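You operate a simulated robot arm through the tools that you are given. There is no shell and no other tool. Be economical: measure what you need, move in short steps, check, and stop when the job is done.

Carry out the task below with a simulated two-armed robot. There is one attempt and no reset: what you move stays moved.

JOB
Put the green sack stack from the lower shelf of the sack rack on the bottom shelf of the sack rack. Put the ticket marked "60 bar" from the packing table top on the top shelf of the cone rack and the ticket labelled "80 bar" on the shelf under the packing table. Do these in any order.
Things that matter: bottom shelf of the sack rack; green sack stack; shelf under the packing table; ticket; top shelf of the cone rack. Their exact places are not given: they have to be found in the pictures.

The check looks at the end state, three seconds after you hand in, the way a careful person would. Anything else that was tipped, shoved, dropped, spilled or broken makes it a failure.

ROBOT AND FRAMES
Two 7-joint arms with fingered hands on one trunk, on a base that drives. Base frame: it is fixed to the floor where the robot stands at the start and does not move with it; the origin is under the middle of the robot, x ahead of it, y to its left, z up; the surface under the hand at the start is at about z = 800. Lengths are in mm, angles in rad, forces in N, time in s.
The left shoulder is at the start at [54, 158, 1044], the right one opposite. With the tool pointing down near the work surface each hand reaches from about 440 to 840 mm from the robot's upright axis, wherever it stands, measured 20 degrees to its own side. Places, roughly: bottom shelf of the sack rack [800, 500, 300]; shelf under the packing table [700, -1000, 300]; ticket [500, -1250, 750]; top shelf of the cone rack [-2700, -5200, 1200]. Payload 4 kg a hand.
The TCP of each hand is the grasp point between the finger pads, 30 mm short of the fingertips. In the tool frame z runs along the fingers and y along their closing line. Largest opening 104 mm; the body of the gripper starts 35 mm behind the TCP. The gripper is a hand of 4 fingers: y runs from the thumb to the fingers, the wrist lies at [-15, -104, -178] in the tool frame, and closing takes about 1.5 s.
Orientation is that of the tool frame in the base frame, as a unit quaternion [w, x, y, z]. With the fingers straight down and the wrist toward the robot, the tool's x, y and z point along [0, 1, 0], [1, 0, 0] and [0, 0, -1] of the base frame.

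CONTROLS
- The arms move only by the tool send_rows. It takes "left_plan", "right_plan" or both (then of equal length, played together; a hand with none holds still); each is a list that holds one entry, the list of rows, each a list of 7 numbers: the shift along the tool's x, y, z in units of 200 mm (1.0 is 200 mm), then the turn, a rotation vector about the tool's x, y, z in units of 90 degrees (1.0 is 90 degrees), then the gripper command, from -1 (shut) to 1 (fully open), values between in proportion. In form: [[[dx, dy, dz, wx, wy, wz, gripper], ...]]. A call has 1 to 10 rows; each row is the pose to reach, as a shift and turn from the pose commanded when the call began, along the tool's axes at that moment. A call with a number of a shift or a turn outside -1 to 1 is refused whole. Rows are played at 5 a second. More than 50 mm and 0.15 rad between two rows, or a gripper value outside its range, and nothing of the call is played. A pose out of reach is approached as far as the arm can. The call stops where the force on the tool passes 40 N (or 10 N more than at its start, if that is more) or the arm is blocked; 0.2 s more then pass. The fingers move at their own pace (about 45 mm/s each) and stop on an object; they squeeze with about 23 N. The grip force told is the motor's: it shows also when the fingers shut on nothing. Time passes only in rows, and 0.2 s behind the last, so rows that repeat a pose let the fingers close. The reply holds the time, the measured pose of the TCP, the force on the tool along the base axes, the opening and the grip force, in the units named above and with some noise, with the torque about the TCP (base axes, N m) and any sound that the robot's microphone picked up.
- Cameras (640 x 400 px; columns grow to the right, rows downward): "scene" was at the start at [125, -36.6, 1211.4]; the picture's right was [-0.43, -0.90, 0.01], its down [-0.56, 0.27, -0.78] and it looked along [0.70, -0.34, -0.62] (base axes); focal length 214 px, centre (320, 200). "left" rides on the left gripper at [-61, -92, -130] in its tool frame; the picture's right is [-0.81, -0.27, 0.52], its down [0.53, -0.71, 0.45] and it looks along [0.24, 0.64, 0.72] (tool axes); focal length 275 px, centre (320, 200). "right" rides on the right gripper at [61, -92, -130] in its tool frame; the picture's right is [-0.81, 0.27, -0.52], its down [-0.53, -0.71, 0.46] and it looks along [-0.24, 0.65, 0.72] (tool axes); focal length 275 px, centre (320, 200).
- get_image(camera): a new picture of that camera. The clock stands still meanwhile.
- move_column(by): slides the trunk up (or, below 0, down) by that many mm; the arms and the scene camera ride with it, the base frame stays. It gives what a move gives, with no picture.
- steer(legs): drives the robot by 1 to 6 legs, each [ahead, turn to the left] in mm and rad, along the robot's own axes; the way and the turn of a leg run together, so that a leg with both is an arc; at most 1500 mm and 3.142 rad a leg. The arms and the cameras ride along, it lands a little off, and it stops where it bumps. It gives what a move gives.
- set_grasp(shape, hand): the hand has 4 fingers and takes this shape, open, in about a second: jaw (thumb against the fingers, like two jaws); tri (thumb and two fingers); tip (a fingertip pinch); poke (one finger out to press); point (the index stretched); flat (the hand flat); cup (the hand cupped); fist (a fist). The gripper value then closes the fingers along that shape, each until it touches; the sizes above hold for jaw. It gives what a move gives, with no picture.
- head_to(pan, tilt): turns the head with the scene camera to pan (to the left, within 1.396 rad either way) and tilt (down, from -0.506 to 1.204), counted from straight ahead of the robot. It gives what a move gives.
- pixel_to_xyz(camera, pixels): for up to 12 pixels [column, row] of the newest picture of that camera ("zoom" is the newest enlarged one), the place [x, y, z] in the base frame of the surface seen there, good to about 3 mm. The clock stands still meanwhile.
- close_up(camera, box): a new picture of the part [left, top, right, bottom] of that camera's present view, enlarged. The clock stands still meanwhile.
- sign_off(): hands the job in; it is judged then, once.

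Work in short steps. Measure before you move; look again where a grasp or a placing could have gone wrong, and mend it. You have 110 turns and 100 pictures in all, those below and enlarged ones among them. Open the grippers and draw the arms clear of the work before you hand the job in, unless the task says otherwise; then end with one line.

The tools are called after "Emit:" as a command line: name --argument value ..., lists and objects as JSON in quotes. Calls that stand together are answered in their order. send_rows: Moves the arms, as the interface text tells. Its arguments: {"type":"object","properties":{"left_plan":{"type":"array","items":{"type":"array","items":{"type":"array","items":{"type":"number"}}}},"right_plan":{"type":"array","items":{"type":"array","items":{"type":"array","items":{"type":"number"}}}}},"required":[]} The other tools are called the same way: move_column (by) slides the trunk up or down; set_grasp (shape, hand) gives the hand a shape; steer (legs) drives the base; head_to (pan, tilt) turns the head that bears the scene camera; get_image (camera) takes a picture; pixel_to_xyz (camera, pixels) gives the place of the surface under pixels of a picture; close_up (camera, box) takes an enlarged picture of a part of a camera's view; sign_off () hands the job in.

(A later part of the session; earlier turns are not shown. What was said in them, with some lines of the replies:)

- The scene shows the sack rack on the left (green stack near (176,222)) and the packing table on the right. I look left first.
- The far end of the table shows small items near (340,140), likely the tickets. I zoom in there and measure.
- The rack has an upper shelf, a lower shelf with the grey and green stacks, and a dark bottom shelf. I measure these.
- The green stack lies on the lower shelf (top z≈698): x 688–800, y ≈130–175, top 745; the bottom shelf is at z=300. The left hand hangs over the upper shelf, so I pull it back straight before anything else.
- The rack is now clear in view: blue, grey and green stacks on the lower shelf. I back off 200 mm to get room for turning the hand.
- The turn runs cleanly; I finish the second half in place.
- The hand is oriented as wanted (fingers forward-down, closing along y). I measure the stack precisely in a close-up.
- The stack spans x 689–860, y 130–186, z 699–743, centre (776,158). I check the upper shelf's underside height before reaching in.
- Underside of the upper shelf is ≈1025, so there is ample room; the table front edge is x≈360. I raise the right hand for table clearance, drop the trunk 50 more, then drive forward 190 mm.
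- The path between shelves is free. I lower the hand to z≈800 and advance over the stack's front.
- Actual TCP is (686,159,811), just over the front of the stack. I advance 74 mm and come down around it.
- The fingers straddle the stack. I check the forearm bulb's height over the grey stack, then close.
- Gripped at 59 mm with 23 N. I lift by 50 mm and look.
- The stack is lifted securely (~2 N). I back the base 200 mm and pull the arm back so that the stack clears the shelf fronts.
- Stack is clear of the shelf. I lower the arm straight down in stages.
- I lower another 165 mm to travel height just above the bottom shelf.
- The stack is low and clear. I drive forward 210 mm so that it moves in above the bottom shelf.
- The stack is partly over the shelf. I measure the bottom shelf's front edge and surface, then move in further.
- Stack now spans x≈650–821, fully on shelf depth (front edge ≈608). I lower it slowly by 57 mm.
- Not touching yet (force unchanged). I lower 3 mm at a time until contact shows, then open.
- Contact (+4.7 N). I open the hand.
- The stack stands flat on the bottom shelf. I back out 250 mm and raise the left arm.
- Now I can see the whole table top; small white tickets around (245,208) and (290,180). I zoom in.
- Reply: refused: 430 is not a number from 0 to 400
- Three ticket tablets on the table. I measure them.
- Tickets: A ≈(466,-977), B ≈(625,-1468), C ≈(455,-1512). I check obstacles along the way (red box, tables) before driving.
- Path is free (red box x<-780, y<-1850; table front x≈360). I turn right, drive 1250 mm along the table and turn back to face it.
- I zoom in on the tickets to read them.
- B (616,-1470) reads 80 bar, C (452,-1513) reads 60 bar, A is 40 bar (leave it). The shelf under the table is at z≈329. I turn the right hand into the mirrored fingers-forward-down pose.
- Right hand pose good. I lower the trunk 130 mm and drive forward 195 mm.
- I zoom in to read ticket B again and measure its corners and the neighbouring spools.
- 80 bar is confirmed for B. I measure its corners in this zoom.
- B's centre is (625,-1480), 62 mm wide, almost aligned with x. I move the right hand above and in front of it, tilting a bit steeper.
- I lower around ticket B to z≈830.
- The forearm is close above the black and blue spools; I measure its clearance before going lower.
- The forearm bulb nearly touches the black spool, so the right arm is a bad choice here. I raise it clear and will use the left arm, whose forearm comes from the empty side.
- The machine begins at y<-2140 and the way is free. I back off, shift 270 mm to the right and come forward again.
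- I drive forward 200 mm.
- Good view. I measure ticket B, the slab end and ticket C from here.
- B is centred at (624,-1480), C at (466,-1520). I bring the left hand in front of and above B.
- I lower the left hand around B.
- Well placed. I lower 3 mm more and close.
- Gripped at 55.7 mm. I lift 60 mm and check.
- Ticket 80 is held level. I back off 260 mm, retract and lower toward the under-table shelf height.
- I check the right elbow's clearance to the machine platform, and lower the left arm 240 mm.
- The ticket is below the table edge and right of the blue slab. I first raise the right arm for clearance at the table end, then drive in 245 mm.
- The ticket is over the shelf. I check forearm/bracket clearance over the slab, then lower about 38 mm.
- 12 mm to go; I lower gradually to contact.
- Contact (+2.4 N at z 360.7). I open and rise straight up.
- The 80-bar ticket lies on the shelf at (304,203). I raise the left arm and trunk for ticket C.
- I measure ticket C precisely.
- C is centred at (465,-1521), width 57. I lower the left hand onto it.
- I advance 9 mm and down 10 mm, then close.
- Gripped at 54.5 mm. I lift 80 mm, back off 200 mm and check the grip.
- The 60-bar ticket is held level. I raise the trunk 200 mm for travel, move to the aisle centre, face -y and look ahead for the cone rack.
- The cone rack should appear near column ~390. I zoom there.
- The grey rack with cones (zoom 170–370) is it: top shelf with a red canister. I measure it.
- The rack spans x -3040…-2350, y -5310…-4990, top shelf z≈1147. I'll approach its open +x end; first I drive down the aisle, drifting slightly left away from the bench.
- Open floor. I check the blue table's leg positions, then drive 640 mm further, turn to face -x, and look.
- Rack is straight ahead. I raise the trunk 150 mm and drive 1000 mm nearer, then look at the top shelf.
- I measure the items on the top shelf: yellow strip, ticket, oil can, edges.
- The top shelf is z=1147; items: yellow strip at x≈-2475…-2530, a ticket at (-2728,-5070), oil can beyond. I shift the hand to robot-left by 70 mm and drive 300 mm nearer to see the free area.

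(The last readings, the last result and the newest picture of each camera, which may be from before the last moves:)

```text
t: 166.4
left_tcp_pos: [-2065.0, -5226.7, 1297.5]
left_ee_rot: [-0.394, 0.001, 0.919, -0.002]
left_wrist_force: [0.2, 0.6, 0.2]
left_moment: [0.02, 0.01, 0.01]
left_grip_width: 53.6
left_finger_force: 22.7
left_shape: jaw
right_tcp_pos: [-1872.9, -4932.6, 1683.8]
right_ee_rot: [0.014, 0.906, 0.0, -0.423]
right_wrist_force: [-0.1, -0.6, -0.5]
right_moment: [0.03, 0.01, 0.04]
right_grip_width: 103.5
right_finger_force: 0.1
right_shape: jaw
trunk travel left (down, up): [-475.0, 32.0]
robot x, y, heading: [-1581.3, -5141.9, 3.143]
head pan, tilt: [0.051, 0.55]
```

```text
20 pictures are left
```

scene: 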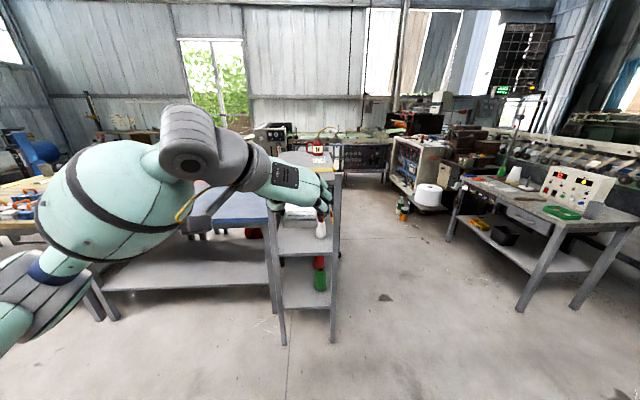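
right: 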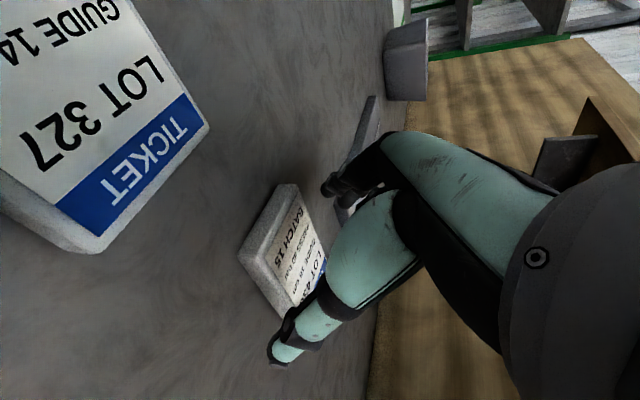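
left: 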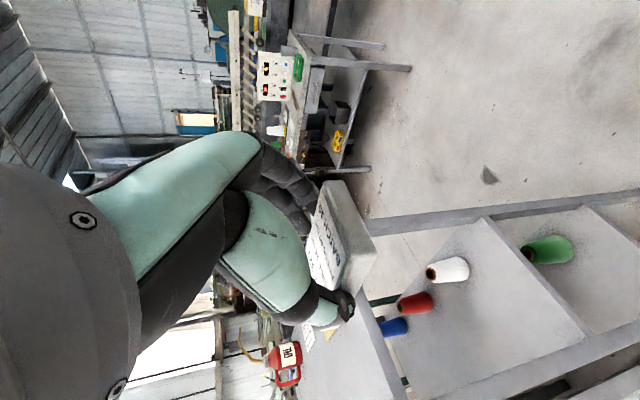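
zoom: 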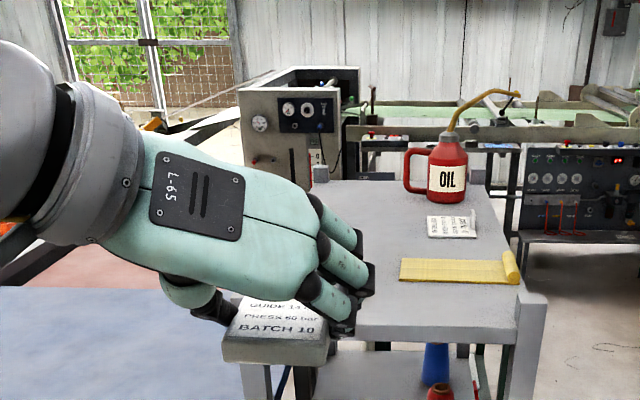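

The left half of the top shelf is free. Target: ticket centre (-2480,-5235). I drive 330 mm in with the ticket ~120 mm above the shelf.

Emit:
steer --legs '[[330, 0]]'

Emit:
send_rows --left_plan '[[[0, 0, 0, 0, -0.024, 0, -1], [0, 0, 0, 0, -0.047, 0, -1], [0, 0, 0, 0, -0.047, 0, -1]]]'

Emit:
get_image --camera "scene"

```text
t: 168.7
left_tcp_pos: [-2393.5, -5225.0, 1298.4]
left_ee_rot: [-0.395, 0.001, 0.919, -0.003]
left_wrist_force: [-0.5, 0.4, -1.0]
left_moment: [-0.02, -0.02, 0.02]
left_grip_width: 53.9
left_finger_force: 23.2
left_shape: jaw
right_tcp_pos: [-2200.1, -4933.1, 1684.4]
right_ee_rot: [0.014, 0.905, 0.001, -0.425]
right_wrist_force: [0.0, 0.3, -0.5]
right_moment: [0.01, -0.02, 0.03]
right_grip_width: 103.7
right_finger_force: 0.0
right_shape: jaw
trunk travel left (down, up): [-475.0, 32.0]
robot x, y, heading: [-1912.9, -5143.2, -3.143]
head pan, tilt: [0.051, 0.55]
```

```text
t: 169.5
left_tcp_pos: [-2378.6, -5225.7, 1302.8]
left_ee_rot: [-0.366, 0.0, 0.931, -0.003]
left_wrist_force: [-1.4, -0.3, -0.3]
left_moment: [-0.03, -0.01, 0.0]
left_grip_width: 53.6
left_finger_force: 22.9
left_shape: jaw
right_tcp_pos: [-2181.5, -4934.7, 1690.3]
right_ee_rot: [0.02, 0.901, 0.002, -0.433]
right_wrist_force: [-0.3, -0.1, 0.8]
right_moment: [0.01, 0.04, -0.02]
right_grip_width: 103.7
right_finger_force: 0.2
right_shape: jaw
trunk travel left (down, up): [-475.0, 32.0]
robot x, y, heading: [-1908.9, -5141.0, -3.142]
head pan, tilt: [0.051, 0.55]
```

```text
19 pictures are left
```

scene: 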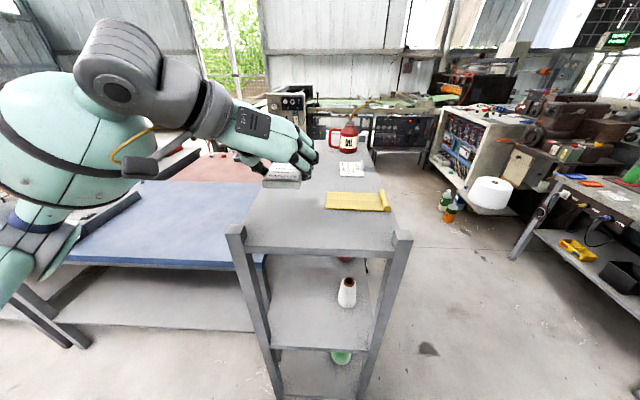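

The ticket is above the shelf's left half. I verify shelf edges here and the strip's left end.

Emit:
pixel_to_xyz --camera "scene" --pixels '[[248, 225], [262, 195], [280, 225], [326, 200], [300, 200], [236, 230], [400, 235], [285, 175], [240, 200]]'

```text
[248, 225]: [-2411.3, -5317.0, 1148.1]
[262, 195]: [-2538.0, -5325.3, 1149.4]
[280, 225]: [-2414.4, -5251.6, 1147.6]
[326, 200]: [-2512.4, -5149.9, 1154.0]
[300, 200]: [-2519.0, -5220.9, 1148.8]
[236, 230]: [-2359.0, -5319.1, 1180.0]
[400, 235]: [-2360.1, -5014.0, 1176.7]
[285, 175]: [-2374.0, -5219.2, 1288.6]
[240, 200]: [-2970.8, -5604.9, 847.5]
```

Free space confirmed (strip ends at y -5150, shelf edge -5325). I move forward-down to 35 mm above the shelf.

Emit:
send_rows --left_plan '[[[0, -0.018, 0.2, 0, 0, 0, -1], [0, -0.036, 0.4, 0, 0, 0, -1], [0, -0.055, 0.602, 0, 0, 0, -1], [0, -0.055, 0.602, 0, 0, 0, -1]]]'

Emit:
close_up --camera "scene" --box '[200, 120, 400, 245]'

```text
t: 170.5
left_tcp_pos: [-2459.4, -5236.7, 1214.5]
left_ee_rot: [-0.367, 0.001, 0.93, -0.003]
left_wrist_force: [0.9, 0.0, -0.3]
left_moment: [-0.01, -0.02, 0.0]
left_grip_width: 54.1
left_finger_force: 23.2
left_shape: jaw
right_tcp_pos: [-2182.2, -4934.5, 1690.5]
right_ee_rot: [0.02, 0.901, 0.002, -0.433]
right_wrist_force: [0.1, 0.0, 0.5]
right_moment: [-0.01, -0.02, 0.0]
right_grip_width: 103.8
right_finger_force: 0.1
right_shape: jaw
trunk travel left (down, up): [-475.0, 32.0]
robot x, y, heading: [-1912.6, -5141.1, -3.141]
head pan, tilt: [0.051, 0.55]
```

```text
3.20 times, centred on (300, 182) of scene
```

zoom: 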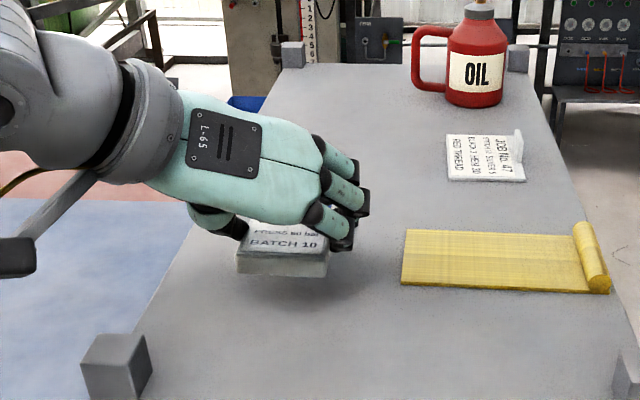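

Clear. I lower 30 mm, then slowly to contact.

Emit:
send_rows --left_plan '[[[-0.06, 0, 0.065, 0, 0, 0, -1], [-0.102, 0, 0.11, 0, 0, 0, -1], [-0.112, 0, 0.121, 0, 0, 0, -1], [-0.123, 0, 0.132, 0, 0, 0, -1], [-0.123, 0, 0.132, 0, 0, 0, -1]]]'

```text
t: 171.7
left_tcp_pos: [-2458.5, -5239.4, 1180.1]
left_ee_rot: [-0.369, 0.001, 0.93, -0.001]
left_wrist_force: [0.2, 0.0, 7.7]
left_moment: [0.26, 0.25, -0.03]
left_grip_width: 53.8
left_finger_force: 23.1
left_shape: jaw
right_tcp_pos: [-2179.8, -4935.6, 1691.7]
right_ee_rot: [0.02, 0.902, 0.002, -0.432]
right_wrist_force: [0.6, 0.1, 0.8]
right_moment: [0.01, -0.02, -0.02]
right_grip_width: 103.7
right_finger_force: 0.0
right_shape: jaw
trunk travel left (down, up): [-475.0, 32.0]
robot x, y, heading: [-1915.0, -5138.3, -3.141]
head pan, tilt: [0.051, 0.55]
```

Contact (7.7 N at z 1180). I open the hand and rise 100 mm.

Emit:
send_rows --left_plan '[[[0, 0, 0, 0, 0, 0, 0.2], [0, 0, 0, 0, 0, 0, 0.8], [0, 0, 0, 0, 0, 0, 1], [0, 0, 0, 0, 0, 0, 1], [0, 0, 0, 0, 0, 0, 1], [0, 0, 0, 0, 0, 0, 1], [0.034, 0, -0.037, 0, 0, 0, 1], [0.17, 0, -0.183, 0, 0, 0, 1], [0.34, 0, -0.366, 0, 0, 0, 1]]]'

Emit:
close_up --camera "scene" --box '[200, 120, 400, 245]'

```text
t: 173.7
left_tcp_pos: [-2460.0, -5236.3, 1279.6]
left_ee_rot: [-0.366, 0.002, 0.931, -0.003]
left_wrist_force: [0.3, 1.2, 0.2]
left_moment: [-0.02, 0.02, -0.02]
left_grip_width: 103.8
left_finger_force: 0.0
left_shape: jaw
right_tcp_pos: [-2180.2, -4934.1, 1689.6]
right_ee_rot: [0.021, 0.901, 0.002, -0.433]
right_wrist_force: [0.5, 0.3, -0.7]
right_moment: [-0.04, -0.02, 0.06]
right_grip_width: 103.9
right_finger_force: 0.1
right_shape: jaw
trunk travel left (down, up): [-475.0, 32.0]
robot x, y, heading: [-1914.2, -5138.3, -3.139]
head pan, tilt: [0.051, 0.55]
```

```text
3.20 times, centred on (300, 182) of scene
```

zoom: 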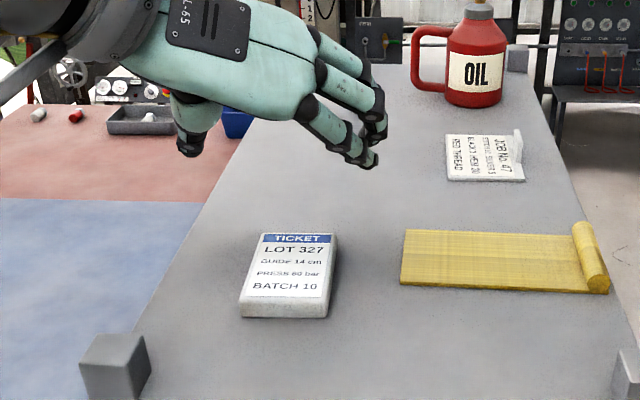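

The 60-bar ticket lies flat on the top shelf and nothing else moved. I back away 450 mm, clear of the rack.

Emit:
steer --legs '[[-450, 0]]'

Emit:
get_image --camera "scene"

```text
t: 176.5
left_tcp_pos: [-2012.0, -5238.3, 1278.1]
left_ee_rot: [-0.365, 0.0, 0.931, -0.002]
left_wrist_force: [-0.3, -0.7, 0.5]
left_moment: [-0.04, -0.03, 0.01]
left_grip_width: 103.8
left_finger_force: 0.0
left_shape: jaw
right_tcp_pos: [-1735.6, -4935.0, 1689.9]
right_ee_rot: [0.021, 0.902, 0.002, -0.432]
right_wrist_force: [0.0, 0.4, 0.1]
right_moment: [0.0, 0.0, 0.01]
right_grip_width: 103.6
right_finger_force: 0.0
right_shape: jaw
trunk travel left (down, up): [-475.0, 32.0]
robot x, y, heading: [-1461.8, -5142.2, -3.14]
head pan, tilt: [0.051, 0.55]
```

```text
16 pictures are left
```

scene: 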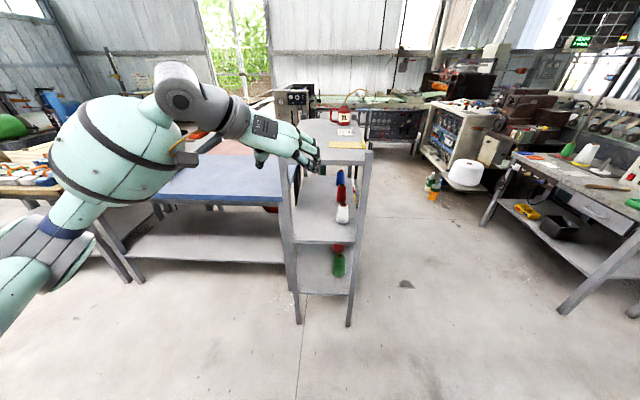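

All three items are placed, both hands are open and the arms are clear of the rack. I hand in.

Emit:
sign_off

```text
The job is handed in.
```

The green sack stack is on the bottom shelf of the sack rack, the "80 bar" ticket is on the shelf under the packing table, and the "60 bar" ticket is on the top shelf of the cone rack; the job is handed in.
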